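You operate a simulated robot arm through the tools that you are given. There is no shell and no other tool. Be economical: measure what you need, move in short steps, check, and stop when the job is done.

Carry out the task below with a simulated robot arm. There is one attempt and no reset: what you move stays moved.

JOB
Prove the multimeter, measure the supply at point L and save it on the tablet.
Fine: Red plug in the volts socket, dial on volts, black lead on COM, red lead back in the rack.

The check looks at the end state, three seconds after you hand in, the way a careful person would. Anything else that was tipped, shoved, dropped, spilled or broken makes it a failure.

ROBOT AND FRAMES
A 7-joint arm with a three-finger gripper on a trunk, on a base that drives. Base frame: it is fixed to the floor where the robot stands at the start and does not move with it; the origin is under the middle of the robot, x ahead of it, y to its left, z up. Lengths are in mm, angles in rad, forces in N, time in s.
With the tool pointing down near the work surface it reaches from about 500 to 940 mm from the robot's upright axis, wherever it stands. Its first joint turns from -2.897 to 2.897 rad. Places, roughly: less field [1400, -1100, 900]; more field [1400, -1100, 900]; multimeter dial [600, -200, 700]; rack hole one [800, -200, 600]; save field [1400, -1200, 900]; volts socket [500, -300, 700]. Payload 2.69 kg.
The tool frame sits at the grasp point between the pads (the TCP): z along the fingers, y along the line on which they close. The tips reach 29 mm beyond it. Largest opening 120 mm; the body of the gripper starts 78 mm behind the TCP.
Orientation is that of the tool frame in the base frame, as a unit quaternion [x, y, z, w]. With the fingers straight down and closing along the base's y, the tool's x points along the base's -x, its y along +y and its z along -z.

CONTROLS
- The arm moves only by the tool nudge_tool. Its argument "series" is a list of rows, each a list of 7 numbers: the turn, a rotation vector about the base's x, y, z in rad, then the shift along the base's x, y, z in mm, then the closure, from 0 (fully open) to 1 (shut). In form: [[rx, ry, rz, x, y, z, claw], ...]. A call has 1 to 20 rows; each row is the pose to reach, as a shift and turn from the pose commanded when the call began. Rows are played at 5 a second. More than 50 mm and 0.15 rad between two rows, or a gripper value outside its range, and nothing of the call is played. Where a pose cannot be reached the arm comes as near as it can. A force on the tool above 40 N (or 10 N above the force at the start of the call, whichever is more), or a blocked arm, ends the call early, and 0.2 s more pass. Each finger halts on what it meets, pressing with about 40 N; the grip force reading is that of the motor and also rises with nothing between the fingers. The clock runs only during rows and for 0.2 s after the last one: add rows that repeat a pose to give the fingers time. It gives the time, the measured TCP pose, the force on the tool (base axes), the opening and the grip force at its end, in the units of the frame above (readings bear some noise), with the torque about the TCP (base axes, N m) and any sound that the robot's microphone picked up.
- Cameras (640 x 400 px; columns grow to the right, rows downward): "scene" is now at [232.7, -39.2, 1266.6]; the picture's right is [-0.48, -0.88, 0.00], its down [-0.59, 0.32, -0.75] and it looks along [0.66, -0.36, -0.67] (base axes); focal length 257 px, centre (320, 200). "wrist" rides on the gripper at [63, 0, -104] in the tool frame; the picture's right is [0.00, 1.00, 0.00], its down [-0.83, 0.00, -0.56] and it looks along [-0.56, 0.00, 0.83] (tool axes); focal length 275 px, centre (320, 200). There is no depth. A picture from a camera that has moved, and an enlarged one, comes with that camera's place and axes in the base frame and with its lens.
- get_image(camera): a new picture of that camera. It takes no simulated time.
- move_column(by): slides the trunk up (or, below 0, down) by that many mm; the arm and the scene camera ride with it, the base frame stays. It gives what a move gives, with no picture.
- roll_base(legs): drives the robot by 1 to 6 legs, each [ahead, left, turn to the left] in mm, mm and rad, along the robot's own axes; the way and the turn of a leg run together, so that a leg with both is an arc; at most 1500 mm and 3.142 rad a leg. The arm and the cameras ride along, it lands a little off, and it stops where it bumps. It gives what a move gives.
- head_to(pan, tilt): turns the head with the scene camera to pan (to the left, within 1.501 rad either way) and tilt (down, from -0.506 to 1.204), counted from straight ahead of the robot. It gives what a move gives.
- close_up(camera, box): a new picture of the part [left, top, right, bottom] of that camera's present view, enlarged. It takes no simulated time.
- sign_off(): hands the job in; it is judged then, once.

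Go step by step. Nothing tells you exact positions but the pictures and the camera data: compare them with the known pose of the tool, close in by small moves and look again before you grip or let go. The budget is 120 turns and 90 pictures, counting those below and the enlarged ones. Unless the task says otherwise, let go and move clear before handing in, and close with one line.

The tools are called after "Emit:" by a JSON object that holds its "op" and its "data". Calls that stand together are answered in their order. nudge_tool: Moves the arm, as the interface text tells. Its arguments: {"type":"object","properties":{"series":{"type":"array","items":{"type":"array","items":{"type":"number"}}}},"required":["series"]} The other tools are called the same way: move_column (by) slides the trunk up or down; roll_base (legs) drives the base; head_to (pan, tilt) turns the head that bears the scene camera; get_image (camera) takes a picture; close_up (camera, box) takes an enlarged picture of a part of a camera's view; sign_off () hands the job in.

At the start:

```text
time_s: 0.0
position: [569.3, -70.2, 976.6]
tcp_rot: [0.0, 1.0, 0.0, 0.0]
contact_force: [0.1, -0.7, 0.0]
torque: [0.02, 0.01, -0.02]
width: 119.8
finger_force: 0.1
trunk travel left (down, up): [-525.0, 88.0]
robot x, y, heading: [0.3, -2.1, 0.0]
head pan, tilt: [-0.496, 0.728]
```

scene: 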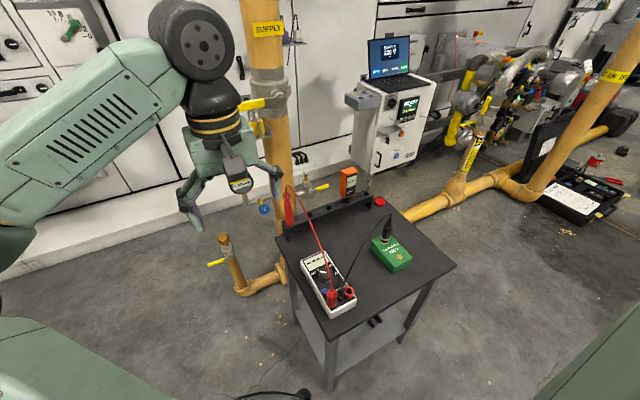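
wrist: 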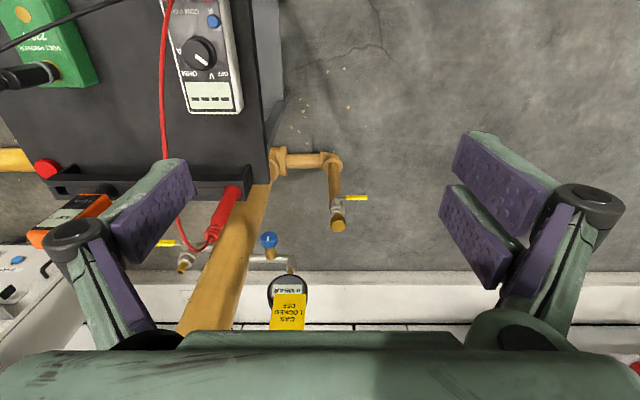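

I see a trolley table with a multimeter, a green volt prover box, an orange meter in a rack, and a tablet/laptop farther away. I'll look closer before doing anything.

Emit:
{"op": "close_up", "data": {"camera": "scene", "box": [270, 160, 430, 320]}}

Emit:
{"op": "close_up", "data": {"camera": "scene", "box": [340, 20, 460, 180]}}

Emit:
{"op": "close_up", "data": {"camera": "wrist", "box": [0, 0, 300, 280]}}

```text
2.50 times, centred on (350, 240) of scene
camera zoom: at [232.7, -39.2, 1266.6], right [-0.48, -0.88, 0.0], down [-0.59, 0.32, -0.75], along [0.66, -0.36, -0.67], focal length 642 px, centre (245, 100)
```

zoom: 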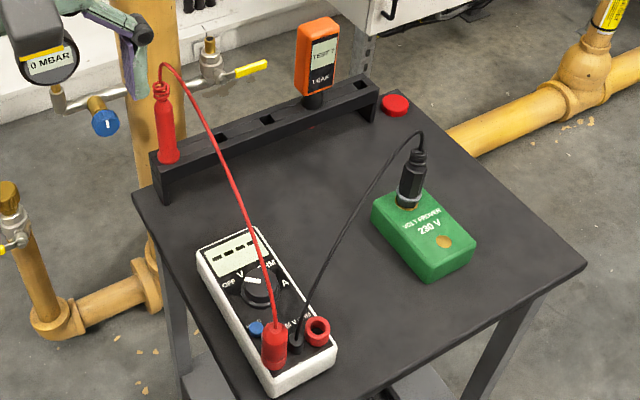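

```text
2.50 times, centred on (400, 100) of scene
camera zoom: at [232.7, -39.2, 1266.6], right [-0.48, -0.88, 0.0], down [-0.59, 0.32, -0.75], along [0.66, -0.36, -0.67], focal length 642 px, centre (120, 450)
```

zoom: 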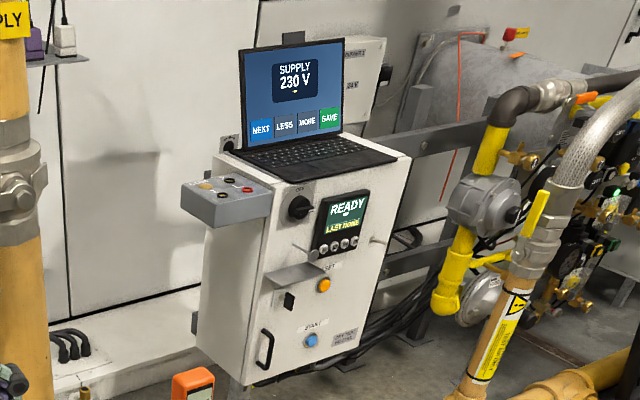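

```text
1.43 times, centred on (150, 140) of wrist
camera zoom: at [506.8, -70.1, 1080.6], right [0.0, 1.0, 0.0], down [0.83, 0.0, 0.56], along [0.56, 0.0, -0.83], focal length 393 px, centre (563, 286)
```

zoom: 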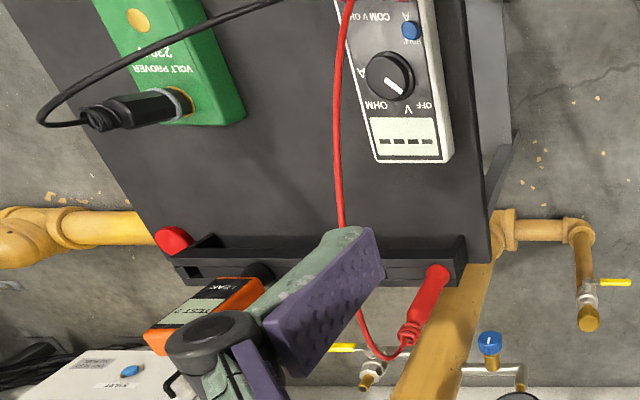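

I need to read the socket labels, the test-point box and the tablet, so I'm zooming further.

Emit:
{"op": "close_up", "data": {"camera": "scene", "box": [296, 245, 360, 320]}}

Emit:
{"op": "close_up", "data": {"camera": "scene", "box": [340, 60, 420, 110]}}

Emit:
{"op": "close_up", "data": {"camera": "wrist", "box": [160, 0, 250, 60]}}

```text
5.33 times, centred on (328, 282) of scene
camera zoom: at [232.7, -39.2, 1266.6], right [-0.48, -0.88, 0.0], down [-0.59, 0.32, -0.75], along [0.66, -0.36, -0.67], focal length 1370 px, centre (277, -240)
```

zoom: 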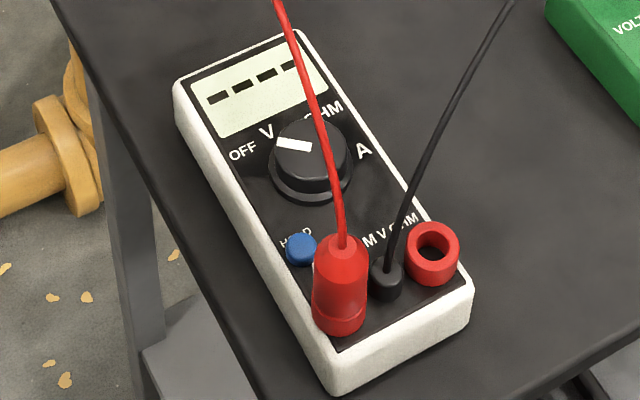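

```text
8.00 times, centred on (380, 85) of scene
camera zoom: at [232.7, -39.2, 1266.6], right [-0.48, -0.88, 0.0], down [-0.59, 0.32, -0.75], along [0.66, -0.36, -0.67], focal length 2055 px, centre (-160, 1120)
```

zoom: 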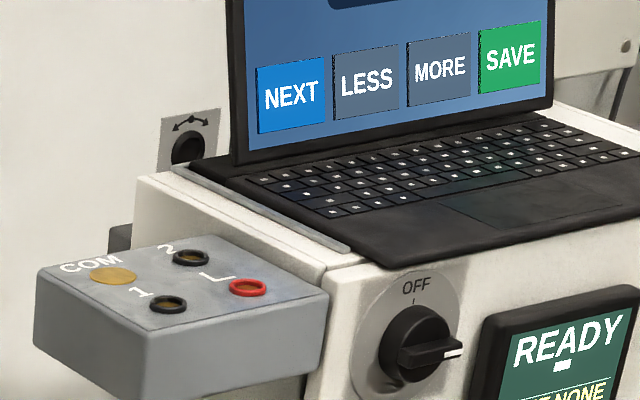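

```text
6.67 times, centred on (205, 30) of wrist
camera zoom: at [506.8, -70.1, 1080.6], right [0.0, 1.0, 0.0], down [0.83, 0.0, 0.56], along [0.56, 0.0, -0.83], focal length 1835 px, centre (1087, 1333)
```

zoom: 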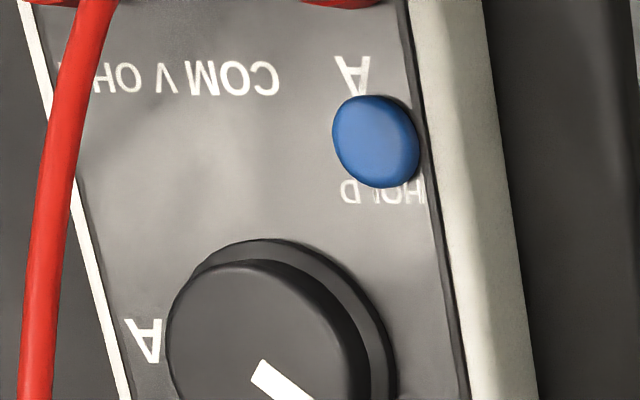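

The dial is at about (546,-226,686), the red plug sits in A at about (469,-200) and the volts socket is at about (479,-254). The supply box has a gold COM pad and a red-ringed L. I'll back off a little for reach, then turn the tool to close along x and look from above the meter.

Emit:
{"op": "roll_base", "data": {"legs": [[-60, 0, 0]]}}

Emit:
{"op": "nudge_tool", "data": {"series": [[0, 0, 0.143, -3, -14, 0, 0.3], [0, 0, 0.286, -6, -28, 0, 0.3], [0, 0, 0.429, -9, -42, 0, 0.3], [0, 0, 0.571, -12, -56, 0, 0.3], [0, 0, 0.714, -15, -70, 0, 0.3], [0, 0, 0.857, -18, -84, 0, 0.3], [0, 0, 1.0, -21, -98, 0, 0.3], [0, 0, 1.143, -24, -112, 0, 0.3], [0, 0, 1.286, -28, -126, -20, 0.3], [0, 0, 1.429, -31, -140, -40, 0.3], [0, 0, 1.571, -34, -155, -60, 0.3], [0, 0, 1.571, -34, -155, -60, 0.3]]}}

Emit:
{"op": "get_image", "data": {"camera": "wrist"}}

Emit:
{"op": "get_image", "data": {"camera": "scene"}}

```text
time_s: 1.0
position: [507.3, -70.6, 978.8]
tcp_rot: [0.0, 1.0, 0.0, 0.0]
contact_force: [0.6, 0.6, 0.6]
torque: [0.04, 0.0, -0.01]
width: 119.7
finger_force: 0.0
trunk travel left (down, up): [-525.0, 88.0]
robot x, y, heading: [-62.3, 2.6, -0.0]
head pan, tilt: [-0.496, 0.728]
```

```text
time_s: 3.6
position: [475.5, -228.2, 916.5]
tcp_rot: [0.708, -0.707, 0.0, 0.0]
contact_force: [0.1, 0.1, 1.2]
torque: [-0.02, 0.0, -0.01]
width: 83.8
finger_force: 0.0
trunk travel left (down, up): [-525.0, 88.0]
robot x, y, heading: [-59.4, 0.4, -0.001]
head pan, tilt: [-0.496, 0.728]
```

```text
81 pictures are left
camera wrist: at [476.2, -289.7, 1021.1], right [-1.0, -0.01, 0.0], down [-0.01, 0.83, 0.56], along [0.0, 0.56, -0.83], focal length 275 px, centre (320, 200)
```

wrist: 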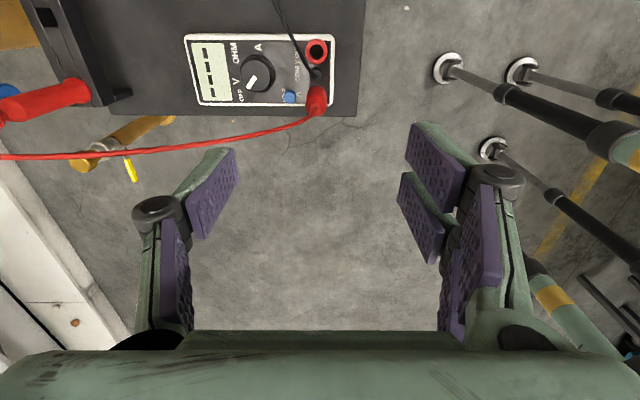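

```text
80 pictures are left
camera scene: at [171.2, -39.1, 1266.6], right [-0.48, -0.88, 0.0], down [-0.59, 0.32, -0.75], along [0.66, -0.35, -0.67], focal length 257 px, centre (320, 200)
```

scene: 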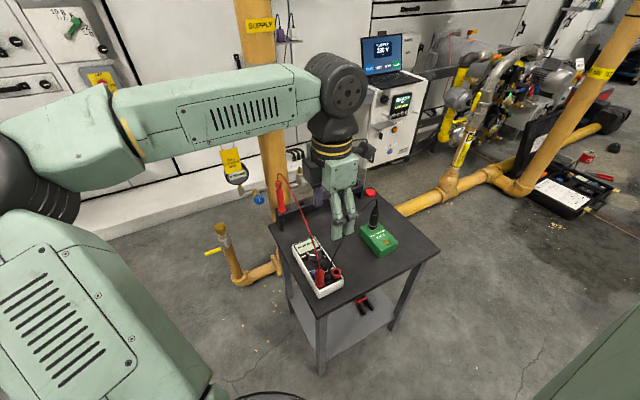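

The tool now closes along x and the wrist camera sees the meter. I'm zooming to locate plug, sockets and dial.

Emit:
{"op": "close_up", "data": {"camera": "wrist", "box": [180, 0, 340, 130]}}

Emit:
{"op": "close_up", "data": {"camera": "scene", "box": [285, 220, 365, 305]}}

```text
3.08 times, centred on (260, 65) of wrist
camera zoom: at [476.2, -289.7, 1021.1], right [-1.0, -0.01, 0.0], down [-0.01, 0.83, 0.56], along [0.0, 0.56, -0.83], focal length 847 px, centre (505, 615)
```

zoom: 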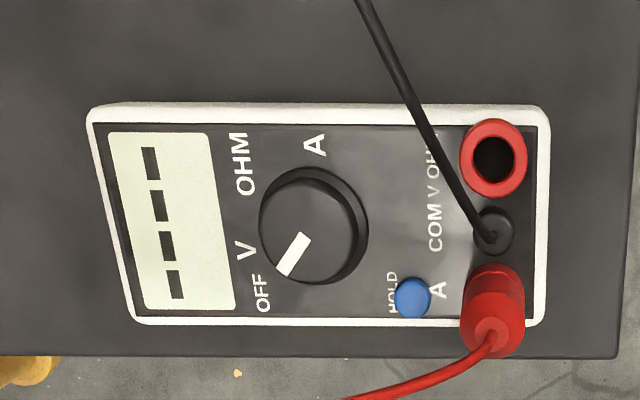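

```text
4.71 times, centred on (325, 262) of scene
camera zoom: at [171.2, -39.1, 1266.6], right [-0.48, -0.88, 0.0], down [-0.59, 0.32, -0.75], along [0.66, -0.35, -0.67], focal length 1209 px, centre (296, -94)
```

zoom: 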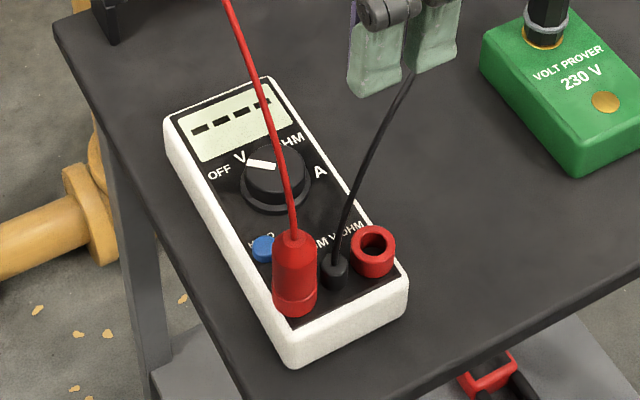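

The dial points at OFF, the plug is in A at about (482,-208) with its top near z 725, and V is at about (482,-256). I'll come down above the plug with a partial opening and check.

Emit:
{"op": "nudge_tool", "data": {"series": [[0, 0, 0, 3, 10, -40, 0.58], [0, 0, 0, 6, 20, -80, 0.58], [0, 0, 0, 6, 20, -115, 0.58], [0, 0, 0, 6, 20, -150, 0.58], [0, 0, 0, 6, 20, -150, 0.58]]}}

Emit:
{"op": "get_image", "data": {"camera": "wrist"}}

Emit:
{"op": "close_up", "data": {"camera": "scene", "box": [285, 200, 385, 305]}}

```text
time_s: 4.8
position: [483.2, -205.3, 765.5]
tcp_rot: [-0.707, 0.707, 0.0, 0.0]
contact_force: [0.7, -0.4, 0.7]
torque: [-0.01, 0.0, 0.01]
width: 50.8
finger_force: 0.0
trunk travel left (down, up): [-525.0, 88.0]
robot x, y, heading: [-60.6, -3.8, 0.001]
head pan, tilt: [-0.496, 0.728]
```

```text
77 pictures are left
camera wrist: at [482.6, -267.3, 869.6], right [-1.0, -0.01, 0.0], down [0.0, 0.83, 0.56], along [0.0, 0.56, -0.83], focal length 275 px, centre (320, 200)
```

wrist: 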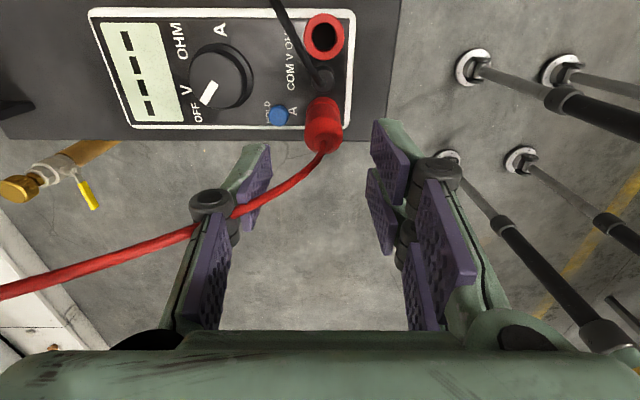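

```text
3.81 times, centred on (335, 252) of scene
camera zoom: at [171.2, -39.1, 1266.6], right [-0.48, -0.88, 0.0], down [-0.59, 0.32, -0.75], along [0.66, -0.35, -0.67], focal length 978 px, centre (263, 0)
```

zoom: 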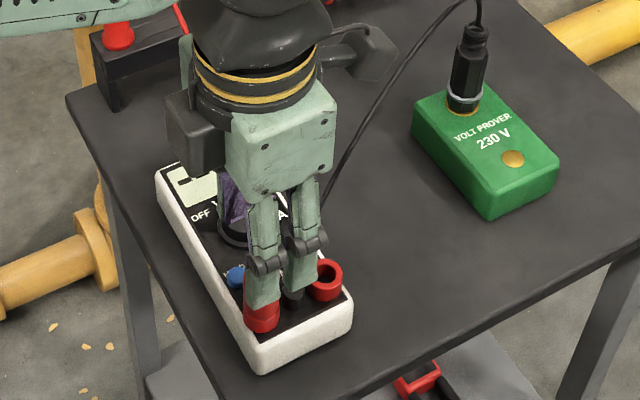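

The plug is at about (481,-210) with its top near z 721. I'm shifting slightly, descending and gripping.

Emit:
{"op": "nudge_tool", "data": {"series": [[0, 0, 0, -2, -5, -15, 0.58], [0, 0, 0, -2, -5, -30, 0.58], [0, 0, 0, -2, -5, -44, 0.58], [0, 0, 0, -2, -5, -44, 0.58], [0, 0, 0, -2, -5, -44, 0.9], [0, 0, 0, -2, -5, -44, 0.9], [0, 0, 0, -2, -5, -44, 0.9], [0, 0, 0, -2, -5, -44, 0.9]]}}

Emit:
{"op": "get_image", "data": {"camera": "wrist"}}

```text
time_s: 6.6
position: [478.9, -210.0, 721.1]
tcp_rot: [-0.707, 0.708, 0.0, -0.001]
contact_force: [-0.5, 0.4, 0.8]
torque: [-0.01, 0.02, 0.04]
width: 21.8
finger_force: 38.4
trunk travel left (down, up): [-525.0, 88.0]
robot x, y, heading: [-58.7, 1.9, -0.002]
head pan, tilt: [-0.496, 0.728]
```

```text
75 pictures are left
camera wrist: at [479.8, -272.6, 825.4], right [-1.0, -0.01, 0.0], down [0.0, 0.83, 0.56], along [0.0, 0.56, -0.83], focal length 275 px, centre (320, 200)
```

wrist: 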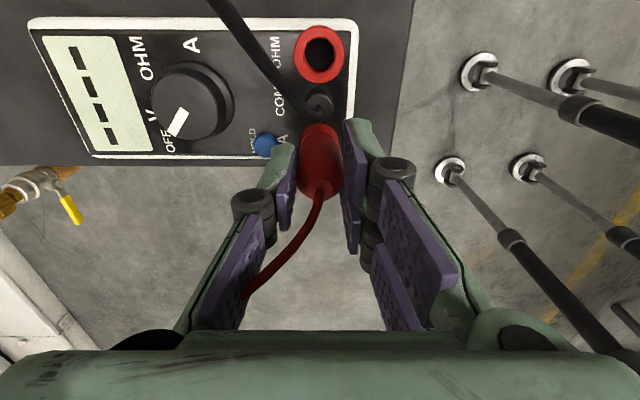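

The plug is gripped (21.8 mm). I'll pull it straight up and move over toward V.

Emit:
{"op": "nudge_tool", "data": {"series": [[0, 0, 0, 0, 0, 10, 0.9], [0, 0, 0, 0, 0, 25, 0.9], [0, 0, 0, 0, 0, 45, 0.9], [0, 0, 0, 0, -23, 45, 0.9], [0, 0, 0, 0, -46, 45, 0.9], [0, 0, 0, 0, -46, 45, 0.9]]}}

Emit:
{"op": "get_image", "data": {"camera": "wrist"}}

Emit:
{"op": "close_up", "data": {"camera": "scene", "box": [285, 200, 385, 305]}}

```text
time_s: 8.0
position: [477.8, -255.7, 765.3]
tcp_rot: [0.708, -0.707, 0.0, 0.0]
contact_force: [0.2, 0.7, -0.6]
torque: [0.01, 0.01, -0.01]
width: 21.4
finger_force: 40.1
trunk travel left (down, up): [-525.0, 88.0]
robot x, y, heading: [-61.7, -2.8, -0.001]
head pan, tilt: [-0.496, 0.728]
```

```text
74 pictures are left
camera wrist: at [478.0, -316.9, 869.9], right [-1.0, -0.01, 0.0], down [-0.01, 0.83, 0.56], along [0.0, 0.56, -0.83], focal length 275 px, centre (320, 200)
```

wrist: 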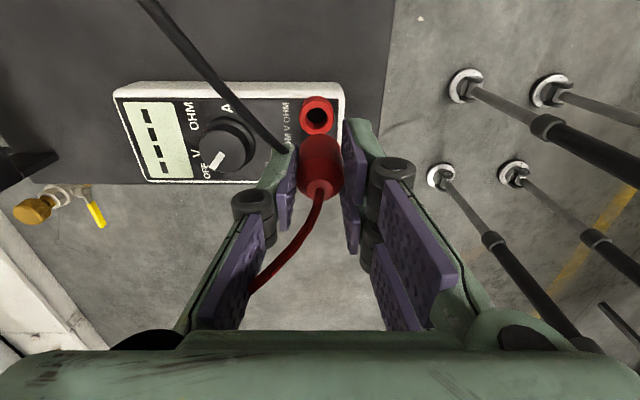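

```text
3.81 times, centred on (335, 252) of scene
camera zoom: at [171.2, -39.1, 1266.6], right [-0.48, -0.88, 0.0], down [-0.59, 0.32, -0.75], along [0.66, -0.35, -0.67], focal length 978 px, centre (263, 0)
```

zoom: 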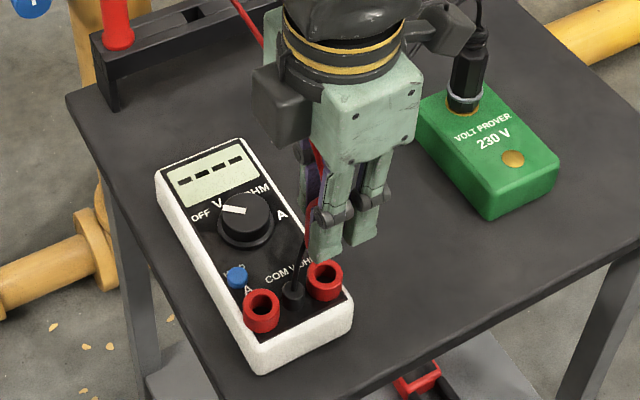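

Relative to A, the V socket is 48 mm further to -y. I'll shift 2 mm more and lower the plug, watching the force.

Emit:
{"op": "nudge_tool", "data": {"series": [[0, 0, 0, -0.5, -2, 0, 0.9], [0, 0, 0, -0.5, -2, -10, 0.9], [0, 0, 0, -0.5, -2, -20, 0.9], [0, 0, 0, -0.5, -2, -27, 0.9], [0, 0, 0, -0.5, -2, -33, 0.9], [0, 0, 0, -0.5, -2, -39, 0.9], [0, 0, 0, -0.5, -2, -44, 0.9], [0, 0, 0, -0.5, -2, -45, 0.9], [0, 0, 0, -0.5, -2, -45, 0.9]]}}

Emit:
{"op": "get_image", "data": {"camera": "wrist"}}

Emit:
{"op": "close_up", "data": {"camera": "scene", "box": [285, 200, 385, 305]}}

```text
time_s: 10.0
position: [477.0, -258.7, 723.7]
tcp_rot: [0.707, -0.707, 0.001, 0.0]
contact_force: [3.1, -1.8, 27.0]
torque: [0.09, -0.07, 0.0]
width: 21.6
finger_force: 39.4
trunk travel left (down, up): [-525.0, 88.0]
robot x, y, heading: [-57.5, -3.6, 0.002]
head pan, tilt: [-0.496, 0.728]
```

```text
72 pictures are left
camera wrist: at [477.5, -320.6, 828.6], right [-1.0, -0.01, 0.0], down [-0.01, 0.83, 0.55], along [0.0, 0.55, -0.83], focal length 275 px, centre (320, 200)
```

wrist: 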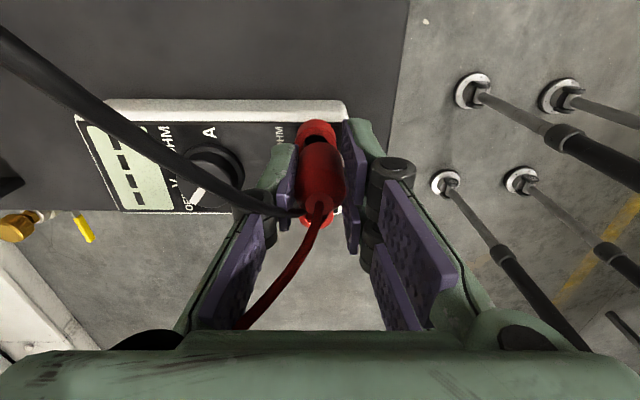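

```text
3.81 times, centred on (335, 252) of scene
camera zoom: at [169.8, -38.5, 1267.1], right [-0.48, -0.88, 0.0], down [-0.58, 0.32, -0.75], along [0.66, -0.36, -0.66], focal length 978 px, centre (263, 0)
```

zoom: 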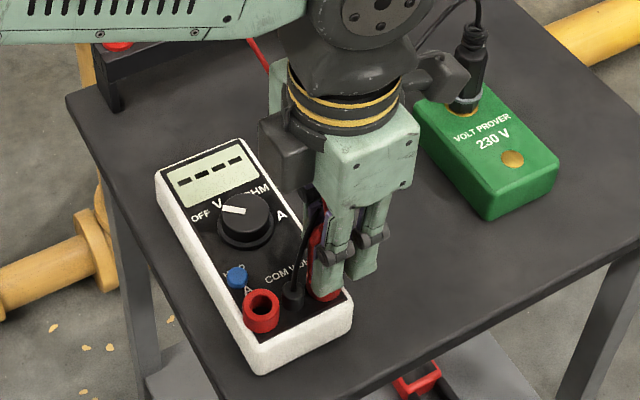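

The plug rests on the ring about 3 mm too high with 27 N of force, so it isn't seated. I'll lift and look at the misalignment.

Emit:
{"op": "nudge_tool", "data": {"series": [[0, 0, 0, 0, 0, 10, 0.9], [0, 0, 0, 0, 0, 20, 0.9], [0, 0, 0, 0, 0, 20, 0.9]]}}

Emit:
{"op": "close_up", "data": {"camera": "wrist", "box": [260, 80, 380, 240]}}

Emit:
{"op": "close_up", "data": {"camera": "scene", "box": [325, 235, 385, 290]}}

```text
time_s: 10.8
position: [477.4, -258.3, 742.1]
tcp_rot: [0.707, -0.707, 0.0, 0.0]
contact_force: [-0.7, -0.3, 0.2]
torque: [-0.02, 0.01, 0.0]
width: 21.4
finger_force: 39.7
trunk travel left (down, up): [-525.0, 88.0]
robot x, y, heading: [-63.4, -0.7, 0.002]
head pan, tilt: [-0.496, 0.728]
```

```text
2.50 times, centred on (320, 160) of wrist
camera zoom: at [477.7, -320.5, 845.7], right [-1.0, -0.01, 0.0], down [0.0, 0.83, 0.56], along [0.0, 0.56, -0.83], focal length 688 px, centre (320, 300)
```

zoom: 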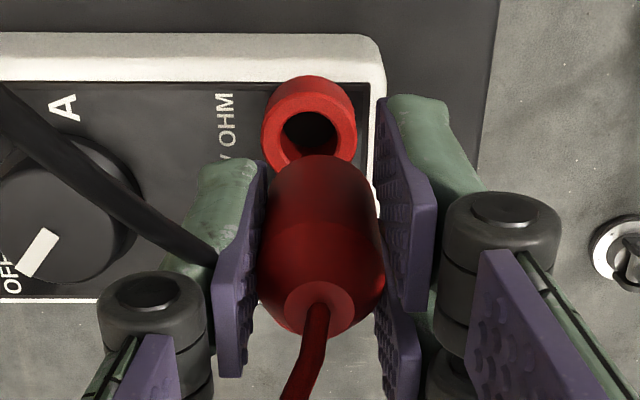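

```text
7.27 times, centred on (355, 262) of scene
camera zoom: at [171.2, -39.1, 1266.6], right [-0.48, -0.88, 0.0], down [-0.59, 0.32, -0.75], along [0.66, -0.35, -0.67], focal length 1868 px, centre (66, -254)
```

zoom: 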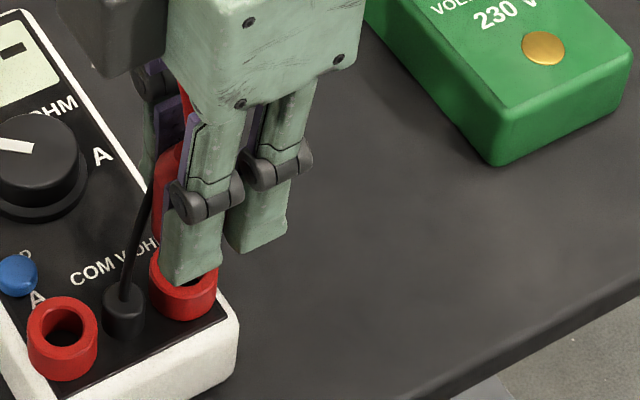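

The wrist view shows the ring about 2.7 mm to +x and some 2 mm to -y of the plug. I'll correct and lower again.

Emit:
{"op": "nudge_tool", "data": {"series": [[0, 0, 0, 2.7, -2, 0, 0.9], [0, 0, 0, 2.7, -2, -6, 0.9], [0, 0, 0, 2.7, -2, -11, 0.9], [0, 0, 0, 2.7, -2, -15, 0.9], [0, 0, 0, 2.7, -2, -18, 0.9], [0, 0, 0, 2.7, -2, -20, 0.9], [0, 0, 0, 2.7, -2, -20, 0.9]]}}

Emit:
{"op": "close_up", "data": {"camera": "wrist", "box": [260, 80, 380, 240]}}

```text
time_s: 12.4
position: [480.9, -261.7, 723.1]
tcp_rot: [0.707, -0.707, 0.0, 0.001]
contact_force: [-0.8, -0.1, -0.3]
torque: [0.02, 0.0, 0.0]
width: 21.6
finger_force: 40.1
trunk travel left (down, up): [-525.0, 88.0]
robot x, y, heading: [-64.0, -4.9, 0.001]
head pan, tilt: [-0.496, 0.728]
```

```text
2.50 times, centred on (320, 160) of wrist
camera zoom: at [481.2, -323.6, 826.9], right [-1.0, -0.01, 0.0], down [0.0, 0.83, 0.56], along [0.0, 0.56, -0.83], focal length 688 px, centre (320, 300)
```

zoom: 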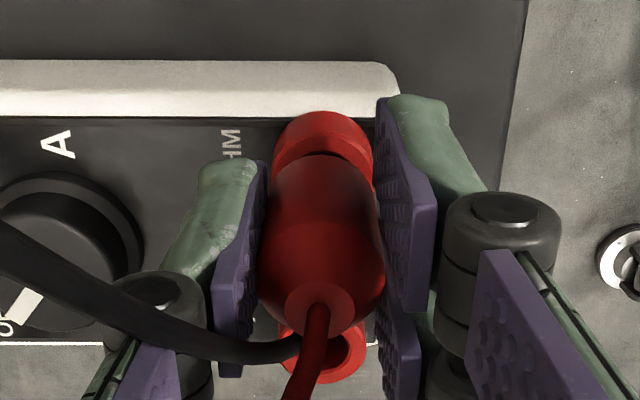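

There's no contact force at the height that was blocked before, so the alignment is better. I'll continue down.

Emit:
{"op": "nudge_tool", "data": {"series": [[0, 0, 0, 0, 0, -2, 0.9], [0, 0, 0, 0, 0, -4, 0.9], [0, 0, 0, 0, 0, -6, 0.9], [0, 0, 0, 0, 0, -6, 0.9]]}}

Emit:
{"op": "close_up", "data": {"camera": "wrist", "box": [260, 80, 380, 240]}}

```text
time_s: 13.4
position: [480.7, -261.4, 717.9]
tcp_rot: [0.708, -0.707, 0.001, 0.001]
contact_force: [0.1, 0.4, 0.3]
torque: [-0.02, 0.02, -0.02]
width: 21.7
finger_force: 40.1
trunk travel left (down, up): [-525.0, 88.0]
robot x, y, heading: [-64.4, 1.2, -0.001]
head pan, tilt: [-0.496, 0.728]
```

```text
2.50 times, centred on (320, 160) of wrist
camera zoom: at [480.9, -323.6, 820.8], right [-1.0, -0.01, 0.0], down [0.0, 0.83, 0.56], along [0.0, 0.56, -0.83], focal length 688 px, centre (320, 300)
```

zoom: 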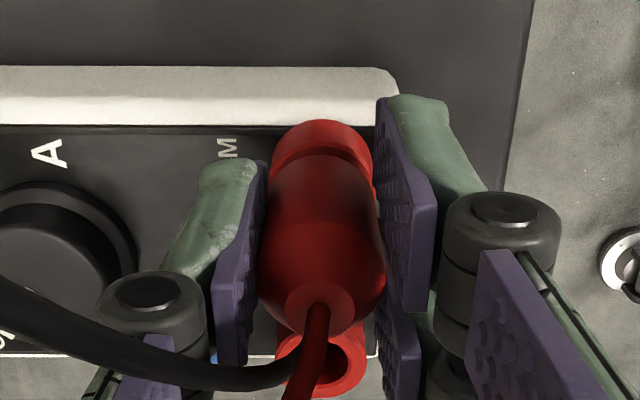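

It is still free and going in, so I continue.

Emit:
{"op": "nudge_tool", "data": {"series": [[0, 0, 0, 0, 0, -2, 0.9], [0, 0, 0, 0, 0, -4, 0.9], [0, 0, 0, 0, 0, -6, 0.9], [0, 0, 0, 0, 0, -8, 0.9], [0, 0, 0, 0, 0, -8, 0.9]]}}

Emit:
{"op": "close_up", "data": {"camera": "wrist", "box": [260, 80, 380, 240]}}

```text
time_s: 14.6
position: [481.0, -260.0, 710.7]
tcp_rot: [0.707, -0.707, 0.003, 0.0]
contact_force: [1.7, 0.4, 27.0]
torque: [-0.09, 0.03, 0.01]
width: 21.6
finger_force: 40.1
trunk travel left (down, up): [-525.0, 88.0]
robot x, y, heading: [-62.4, 1.2, 0.002]
head pan, tilt: [-0.496, 0.728]
```

```text
2.50 times, centred on (320, 160) of wrist
camera zoom: at [480.4, -322.3, 814.3], right [-1.0, -0.01, 0.0], down [-0.01, 0.83, 0.55], along [0.0, 0.55, -0.83], focal length 688 px, centre (320, 300)
```

zoom: 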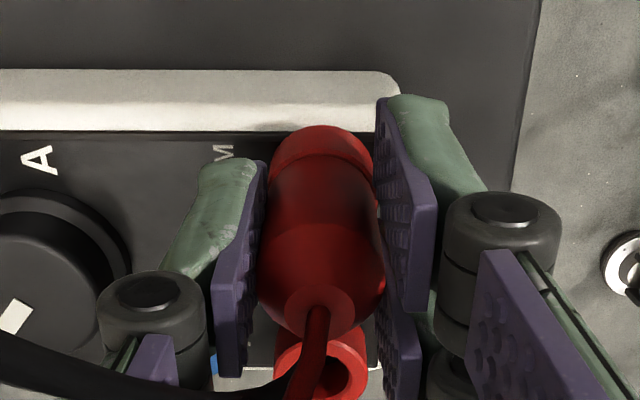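

The plug bottomed out at 27 N, looking seated as it did in A. I'll release, lift and check.

Emit:
{"op": "nudge_tool", "data": {"series": [[0, 0, 0, 0, 0, 2, 0.9], [0, 0, 0, 0, 0, 2, 0.7], [0, 0, 0, 0, 0, 2, 0.6], [0, 0, 0, 0, 0, 2, 0.6], [0, 0, 0, 0, 0, 2, 0.6], [0, 0, 0, 0, 0, 30, 0.6], [0, 0, 0, 0, 0, 60, 0.6], [0, 0, 0, 0, 0, 90, 0.6], [0, 0, 0, 0, 0, 130, 0.6], [0, 0, 0, 0, 0, 130, 0.6]]}}

Emit:
{"op": "get_image", "data": {"camera": "wrist"}}

Emit:
{"op": "close_up", "data": {"camera": "scene", "box": [285, 200, 385, 305]}}

```text
time_s: 16.8
position: [479.9, -259.8, 839.4]
tcp_rot: [0.707, -0.707, 0.001, 0.0]
contact_force: [-0.5, -0.3, -0.3]
torque: [0.0, 0.01, 0.03]
width: 47.8
finger_force: 0.1
trunk travel left (down, up): [-525.0, 88.0]
robot x, y, heading: [-62.7, 2.8, 0.002]
head pan, tilt: [-0.496, 0.728]
```

```text
65 pictures are left
camera wrist: at [479.6, -321.6, 942.9], right [-1.0, -0.01, 0.0], down [0.0, 0.83, 0.56], along [0.0, 0.56, -0.83], focal length 275 px, centre (320, 200)
```

wrist: 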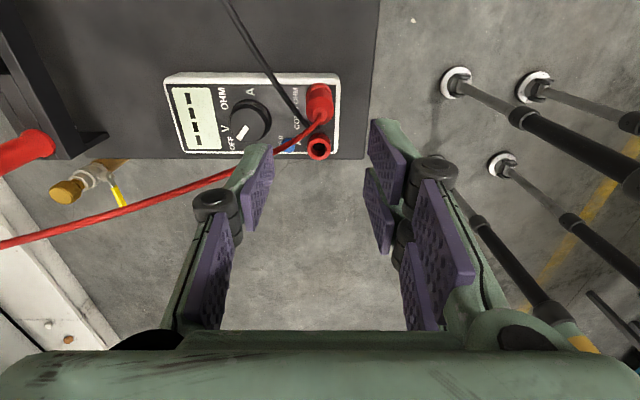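

```text
3.81 times, centred on (335, 252) of scene
camera zoom: at [171.1, -39.1, 1266.6], right [-0.48, -0.88, 0.0], down [-0.59, 0.32, -0.75], along [0.66, -0.35, -0.67], focal length 978 px, centre (263, 0)
```

zoom: 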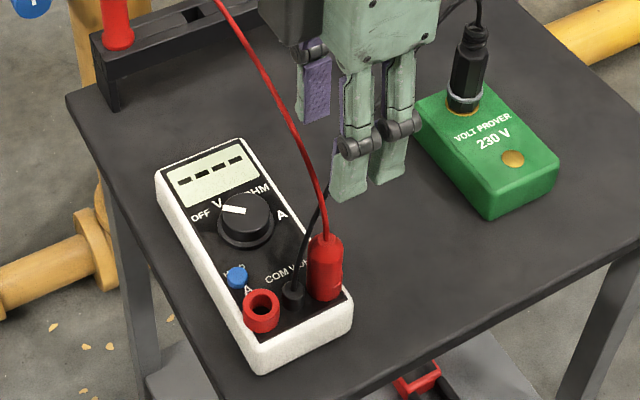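

The plug is seated in V. The dial is at about (550,-234) with its top near z 680. I'll hover above it and check.

Emit:
{"op": "nudge_tool", "data": {"series": [[0, 0, 0, 35, 12, 0, 0.45], [0, 0, 0, 70, 25, 0, 0.45], [0, 0, 0, 70, 25, -40, 0.45], [0, 0, 0, 70, 25, -80, 0.45], [0, 0, 0, 70, 25, -95, 0.45], [0, 0, 0, 70, 25, -95, 0.45]]}}

Emit:
{"op": "get_image", "data": {"camera": "wrist"}}

Emit:
{"op": "close_up", "data": {"camera": "scene", "box": [285, 200, 385, 305]}}

```text
time_s: 18.2
position: [548.0, -233.7, 741.3]
tcp_rot: [0.707, -0.707, 0.0, 0.0]
contact_force: [-0.4, -0.3, -0.2]
torque: [-0.01, 0.03, 0.02]
width: 66.0
finger_force: 0.0
trunk travel left (down, up): [-525.0, 88.0]
robot x, y, heading: [-62.7, -0.4, -0.001]
head pan, tilt: [-0.496, 0.728]
```

```text
63 pictures are left
camera wrist: at [549.4, -296.1, 844.9], right [-1.0, -0.01, 0.0], down [0.0, 0.83, 0.56], along [0.0, 0.56, -0.83], focal length 275 px, centre (320, 200)
```

wrist: 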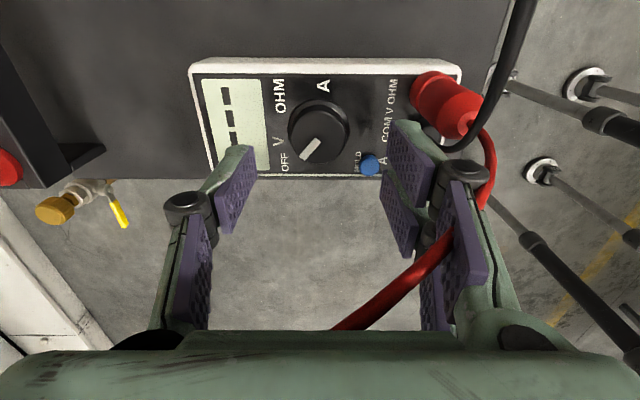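

```text
3.81 times, centred on (335, 252) of scene
camera zoom: at [171.2, -39.1, 1266.6], right [-0.48, -0.88, 0.0], down [-0.59, 0.32, -0.75], along [0.66, -0.35, -0.67], focal length 978 px, centre (263, 0)
```

zoom: 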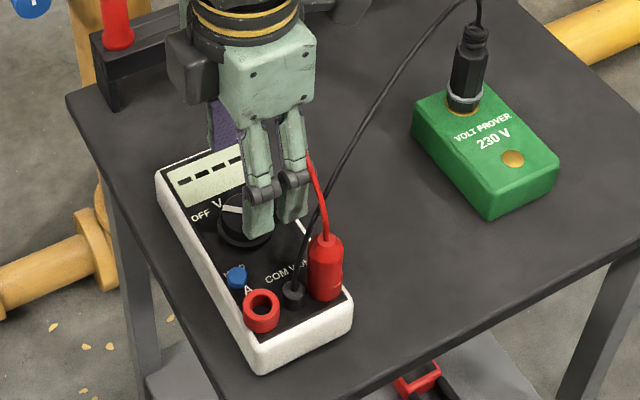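

The dial is about 4 mm further to -y than the tool. I'm correcting, lowering and closing on the knob.

Emit:
{"op": "nudge_tool", "data": {"series": [[0, 0, 0, 0, -4, -15, 0.45], [0, 0, 0, 0, -4, -28, 0.45], [0, 0, 0, 0, -4, -36, 0.45], [0, 0, 0, 0, -4, -40, 0.45], [0, 0, 0, 0, -4, -40, 0.45]]}}

Emit:
{"op": "get_image", "data": {"camera": "wrist"}}

Emit:
{"op": "close_up", "data": {"camera": "scene", "box": [285, 220, 365, 305]}}

```text
time_s: 19.4
position: [548.6, -240.4, 702.1]
tcp_rot: [0.707, -0.707, 0.0, 0.0]
contact_force: [0.6, 0.1, 0.0]
torque: [-0.01, -0.01, -0.01]
width: 66.1
finger_force: 0.1
trunk travel left (down, up): [-525.0, 88.0]
robot x, y, heading: [-60.1, 3.3, -0.005]
head pan, tilt: [-0.496, 0.728]
```

```text
61 pictures are left
camera wrist: at [549.8, -302.0, 805.4], right [-1.0, -0.01, 0.0], down [0.0, 0.83, 0.56], along [0.0, 0.56, -0.83], focal length 275 px, centre (320, 200)
```

wrist: 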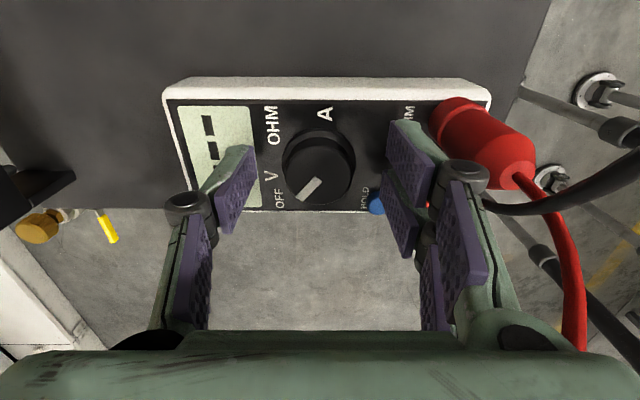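

```text
4.71 times, centred on (325, 262) of scene
camera zoom: at [171.2, -39.1, 1266.6], right [-0.48, -0.88, 0.0], down [-0.59, 0.32, -0.75], along [0.66, -0.35, -0.67], focal length 1209 px, centre (296, -94)
```

zoom: 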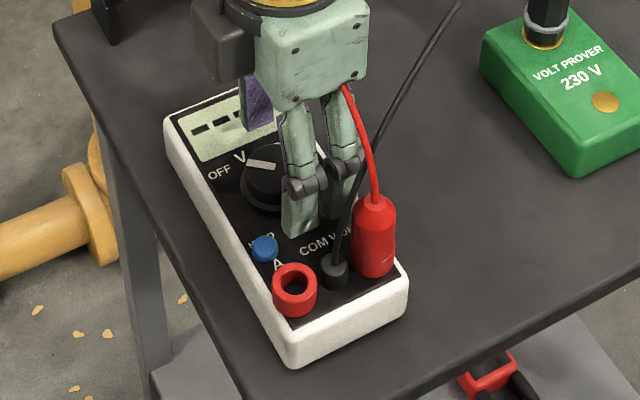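

The knob centre is at about (550,-236) with its top near z 684. I'll shift back 3 mm, go 3 mm lower, and grip.

Emit:
{"op": "nudge_tool", "data": {"series": [[0, 0, 0, 1, 3, 0, 0.45], [0, 0, 0, 1, 3, -3, 0.45], [0, 0, 0, 1, 3, -3, 0.65], [0, 0, 0, 1, 3, -3, 0.8], [0, 0, 0, 1, 3, -3, 0.8], [0, 0, 0, 1, 3, -3, 0.8], [0, 0, 0, 1, 3, -3, 0.8]]}}

Emit:
{"op": "get_image", "data": {"camera": "wrist"}}

```text
time_s: 21.0
position: [550.8, -235.5, 699.1]
tcp_rot: [-0.706, 0.708, 0.0, 0.001]
contact_force: [-3.6, 0.7, 0.7]
torque: [0.24, 0.24, 0.03]
width: 36.4
finger_force: 39.9
trunk travel left (down, up): [-525.0, 88.0]
robot x, y, heading: [-62.3, 2.2, 0.002]
head pan, tilt: [-0.496, 0.728]
```

```text
59 pictures are left
camera wrist: at [551.1, -298.3, 803.5], right [-1.0, -0.01, 0.0], down [0.0, 0.83, 0.56], along [0.0, 0.56, -0.83], focal length 275 px, centre (320, 200)
```

wrist: 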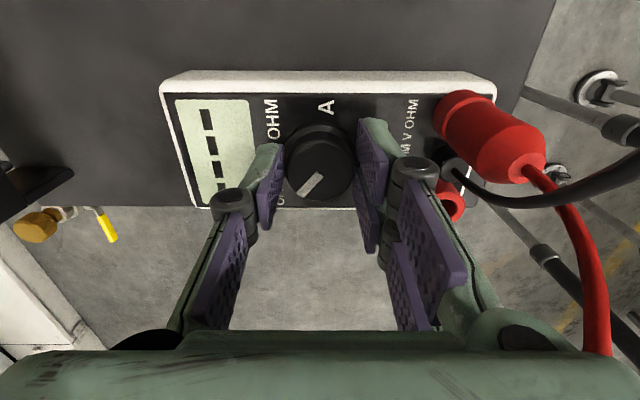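

The knob is gripped at 36 mm. I'm turning it clockwise (negative about z) by about 0.6 rad toward V.

Emit:
{"op": "nudge_tool", "data": {"series": [[0, 0, -0.1, 0, 0, 0, 0.8], [0, 0, -0.2, 0, 0, 0, 0.8], [0, 0, -0.3, 0, 0, 0, 0.8], [0, 0, -0.4, 0, 0, 0, 0.8], [0, 0, -0.5, 0, 0, 0, 0.8], [0, 0, -0.6, 0, 0, 0, 0.8], [0, 0, -0.6, 0, 0, 0, 0.8]]}}

Emit:
{"op": "get_image", "data": {"camera": "wrist"}}

```text
time_s: 22.6
position: [552.6, -235.9, 699.3]
tcp_rot: [-0.466, 0.885, 0.0, 0.0]
contact_force: [0.6, 0.2, -1.5]
torque: [0.0, 0.01, -0.01]
width: 36.4
finger_force: 39.8
trunk travel left (down, up): [-525.0, 88.0]
robot x, y, heading: [-62.8, 1.5, -0.001]
head pan, tilt: [-0.496, 0.728]
```

```text
58 pictures are left
camera wrist: at [517.0, -287.2, 803.9], right [-0.83, 0.56, 0.0], down [0.47, 0.69, 0.56], along [0.31, 0.46, -0.83], focal length 275 px, centre (320, 200)
```

wrist: 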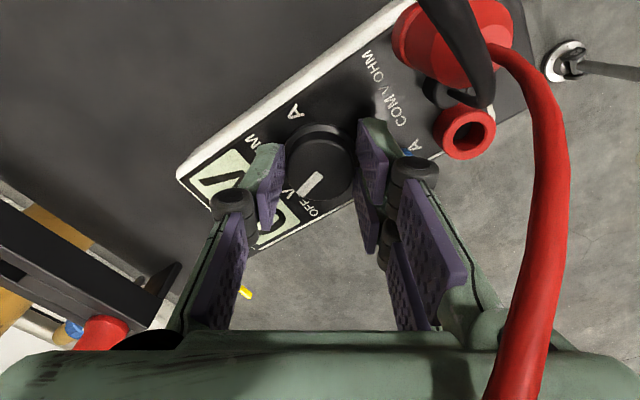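

The pointer turned with the gripper. I'm checking display and pointer.

Emit:
{"op": "close_up", "data": {"camera": "scene", "box": [295, 230, 355, 305]}}

Emit:
{"op": "close_up", "data": {"camera": "wrist", "box": [170, 90, 400, 260]}}

```text
5.33 times, centred on (325, 268) of scene
camera zoom: at [171.6, -39.3, 1266.5], right [-0.48, -0.88, 0.0], down [-0.59, 0.32, -0.75], along [0.66, -0.35, -0.67], focal length 1370 px, centre (293, -160)
```

zoom: 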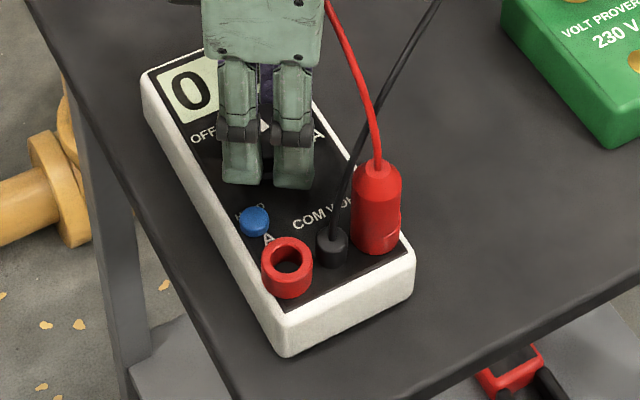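

```text
2.35 times, centred on (285, 175) of wrist
camera zoom: at [517.0, -287.2, 803.9], right [-0.83, 0.56, 0.0], down [0.47, 0.69, 0.56], along [0.31, 0.46, -0.83], focal length 648 px, centre (402, 259)
```

zoom: 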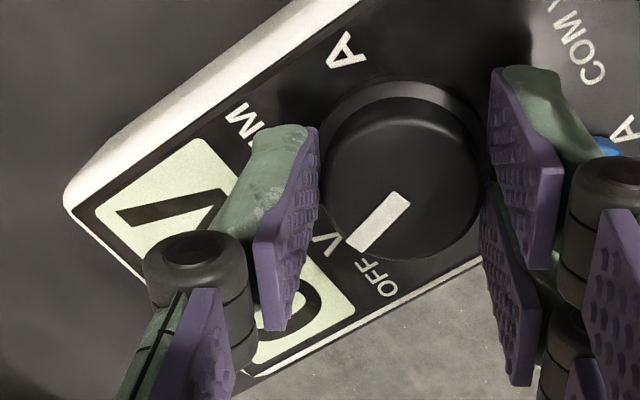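

The display now reads "0 … V". I'll release, lift and verify the pointer.

Emit:
{"op": "nudge_tool", "data": {"series": [[0, 0, 0, 0, 0, 0, 0.6], [0, 0, 0, 0, 0, 0, 0.45], [0, 0, 0, 0, 0, 0, 0.45], [0, 0, 0, 0, 0, 40, 0.45], [0, 0, 0, 0, 0, 80, 0.45], [0, 0, 0.1, -20, -20, 120, 0.45], [0, 0, 0.2, -40, -40, 120, 0.45], [0, 0, 0.3, -40, -40, 120, 0.45], [0, 0, 0.4, -40, -40, 120, 0.45], [0, 0, 0.5, -40, -40, 120, 0.45], [0, 0, 0.6, -40, -40, 120, 0.45], [0, 0, 0.6, -40, -40, 120, 0.45]]}}

Emit:
{"op": "get_image", "data": {"camera": "wrist"}}

Emit:
{"op": "close_up", "data": {"camera": "scene", "box": [265, 170, 385, 305]}}

```text
time_s: 25.2
position: [510.6, -275.5, 820.1]
tcp_rot: [0.708, -0.706, 0.0, 0.0]
contact_force: [-0.3, -0.1, 1.1]
torque: [0.01, 0.01, -0.03]
width: 66.3
finger_force: 0.0
trunk travel left (down, up): [-525.0, 88.0]
robot x, y, heading: [-63.5, 0.9, -0.005]
head pan, tilt: [-0.496, 0.728]
```

```text
55 pictures are left
camera wrist: at [511.5, -338.1, 924.9], right [-1.0, -0.01, 0.0], down [-0.01, 0.83, 0.56], along [0.0, 0.56, -0.83], focal length 275 px, centre (320, 200)
```

wrist: 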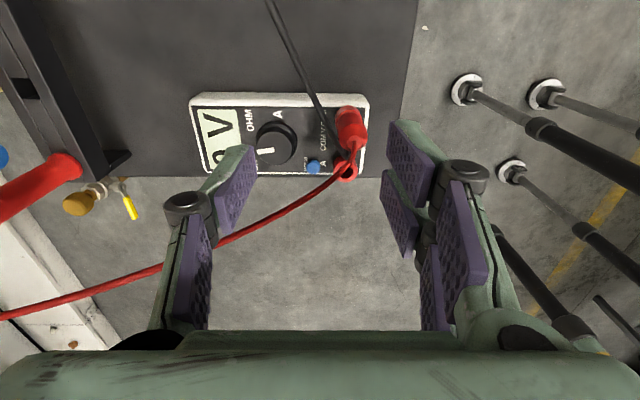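

```text
2.96 times, centred on (325, 238) of scene
camera zoom: at [171.2, -39.1, 1266.6], right [-0.48, -0.88, 0.0], down [-0.59, 0.32, -0.75], along [0.66, -0.35, -0.67], focal length 761 px, centre (305, 89)
```

zoom: 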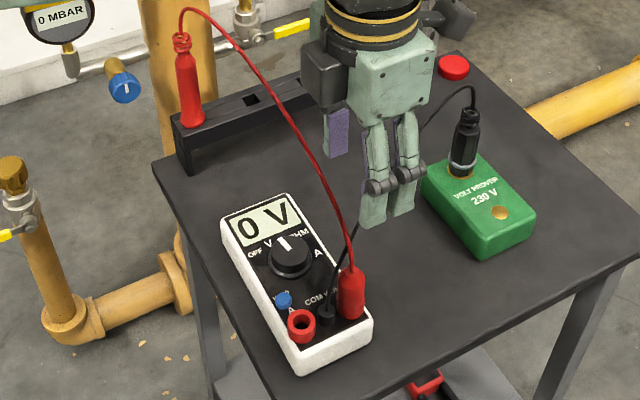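

The meter reads 0 V with the plug in V. Next is the red probe, standing in rack hole one at about (725,-205) with its top near z 823, so I'll go above it.

Emit:
{"op": "nudge_tool", "data": {"series": [[0, 0, 0, 0, 0, 40, 0.45], [0, 0, 0, 0, 0, 80, 0.45], [0, 0, 0, 45, 15, 90, 0.45], [0, 0, 0, 90, 30, 90, 0.45], [0, 0, 0, 130, 45, 90, 0.45], [0, 0, 0, 170, 60, 90, 0.45], [0, 0, 0, 212, 72, 90, 0.45], [0, 0, 0, 212, 72, 90, 0.45]]}}

Emit:
{"op": "get_image", "data": {"camera": "wrist"}}

Emit:
{"op": "get_image", "data": {"camera": "scene"}}

```text
time_s: 27.0
position: [725.5, -205.9, 914.0]
tcp_rot: [0.707, -0.707, 0.001, -0.001]
contact_force: [-0.3, 0.2, 0.7]
torque: [0.0, -0.02, 0.01]
width: 66.0
finger_force: 0.1
trunk travel left (down, up): [-525.0, 88.0]
robot x, y, heading: [-58.9, 1.1, -0.0]
head pan, tilt: [-0.496, 0.728]
```

```text
53 pictures are left
camera wrist: at [725.9, -267.5, 1016.9], right [-1.0, 0.0, 0.0], down [0.0, 0.83, 0.56], along [0.0, 0.56, -0.83], focal length 275 px, centre (320, 200)
```

wrist: 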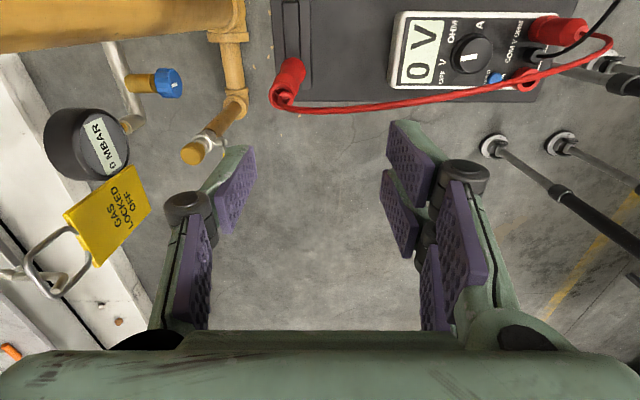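

```text
52 pictures are left
camera scene: at [171.2, -39.1, 1266.6], right [-0.48, -0.88, 0.0], down [-0.59, 0.32, -0.75], along [0.66, -0.35, -0.67], focal length 257 px, centre (320, 200)
```

scene: 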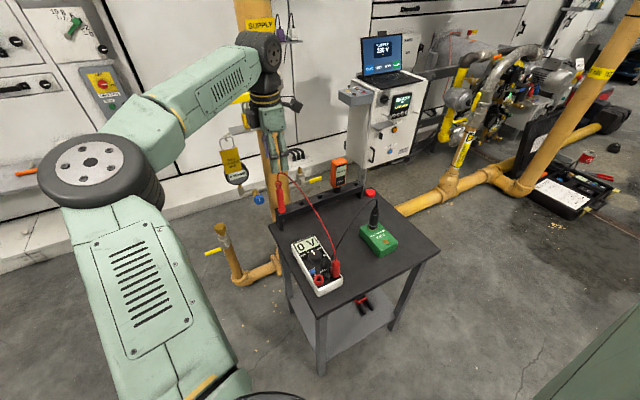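

Triangulated, the probe body stands at about (755,-217) from z 687 to 800. I'll move over it, lower to just above, and verify.

Emit:
{"op": "nudge_tool", "data": {"series": [[0, 0, 0, 29.5, -11.5, 0, 0.45], [0, 0, 0, 29.5, -11.5, -35, 0.45], [0, 0, 0, 29.5, -11.5, -68, 0.45], [0, 0, 0, 29.5, -11.5, -68, 0.45]]}}

Emit:
{"op": "get_image", "data": {"camera": "wrist"}}

Emit:
{"op": "close_up", "data": {"camera": "scene", "box": [240, 130, 360, 230]}}

```text
time_s: 28.0
position: [753.0, -218.4, 843.4]
tcp_rot: [-0.707, 0.707, 0.0, 0.001]
contact_force: [-0.3, -0.9, -0.7]
torque: [0.01, 0.01, 0.02]
width: 65.8
finger_force: 0.0
trunk travel left (down, up): [-525.0, 88.0]
robot x, y, heading: [-65.7, -0.4, -0.003]
head pan, tilt: [-0.496, 0.728]
```

```text
51 pictures are left
camera wrist: at [752.6, -280.2, 947.7], right [-1.0, -0.01, 0.0], down [0.0, 0.83, 0.56], along [0.0, 0.56, -0.83], focal length 275 px, centre (320, 200)
```

wrist: 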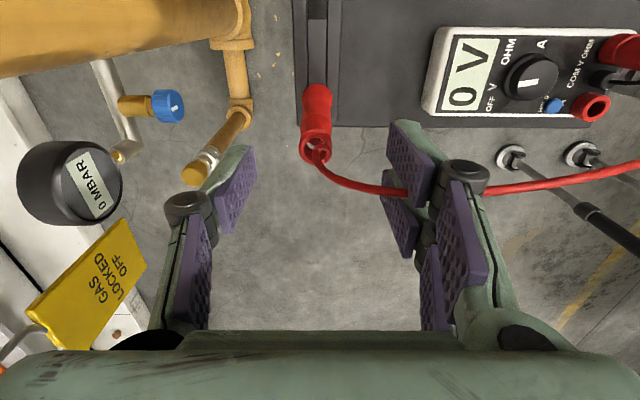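

```text
4.00 times, centred on (300, 180) of scene
camera zoom: at [171.2, -39.2, 1266.6], right [-0.48, -0.88, 0.0], down [-0.59, 0.32, -0.75], along [0.66, -0.35, -0.67], focal length 1027 px, centre (400, 280)
```

zoom: 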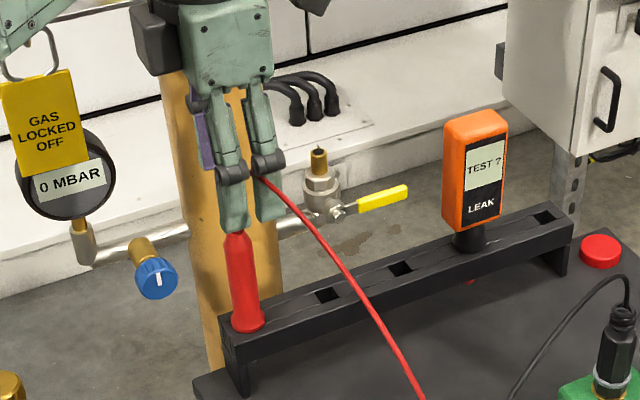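

The probe is centred between the fingers. I'll descend to mid-body and grip.

Emit:
{"op": "nudge_tool", "data": {"series": [[0, 0, 0, 2, 0, -30, 0.45], [0, 0, 0, 2, 0, -60, 0.45], [0, 0, 0, 2, 0, -88, 0.45], [0, 0, 0, 2, 0, -88, 0.65], [0, 0, 0, 2, 0, -88, 0.9], [0, 0, 0, 2, 0, -88, 0.9], [0, 0, 0, 2, 0, -88, 0.9], [0, 0, 0, 2, 0, -88, 0.9]]}}

Emit:
{"op": "get_image", "data": {"camera": "wrist"}}

```text
time_s: 29.8
position: [755.0, -220.1, 754.0]
tcp_rot: [-0.707, 0.707, -0.001, 0.0]
contact_force: [-0.1, -0.3, 0.6]
torque: [0.0, -0.03, -0.02]
width: 20.0
finger_force: 35.0
trunk travel left (down, up): [-525.0, 88.0]
robot x, y, heading: [-58.2, -0.2, -0.002]
head pan, tilt: [-0.496, 0.728]
```

```text
49 pictures are left
camera wrist: at [754.6, -281.4, 858.1], right [-1.0, -0.01, 0.0], down [0.0, 0.83, 0.56], along [0.0, 0.56, -0.83], focal length 275 px, centre (320, 200)
```

wrist: 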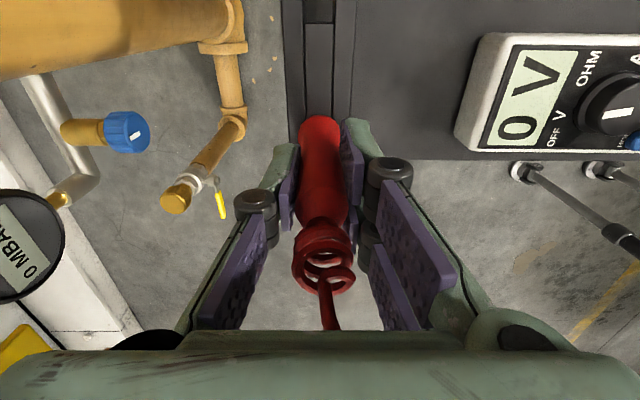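

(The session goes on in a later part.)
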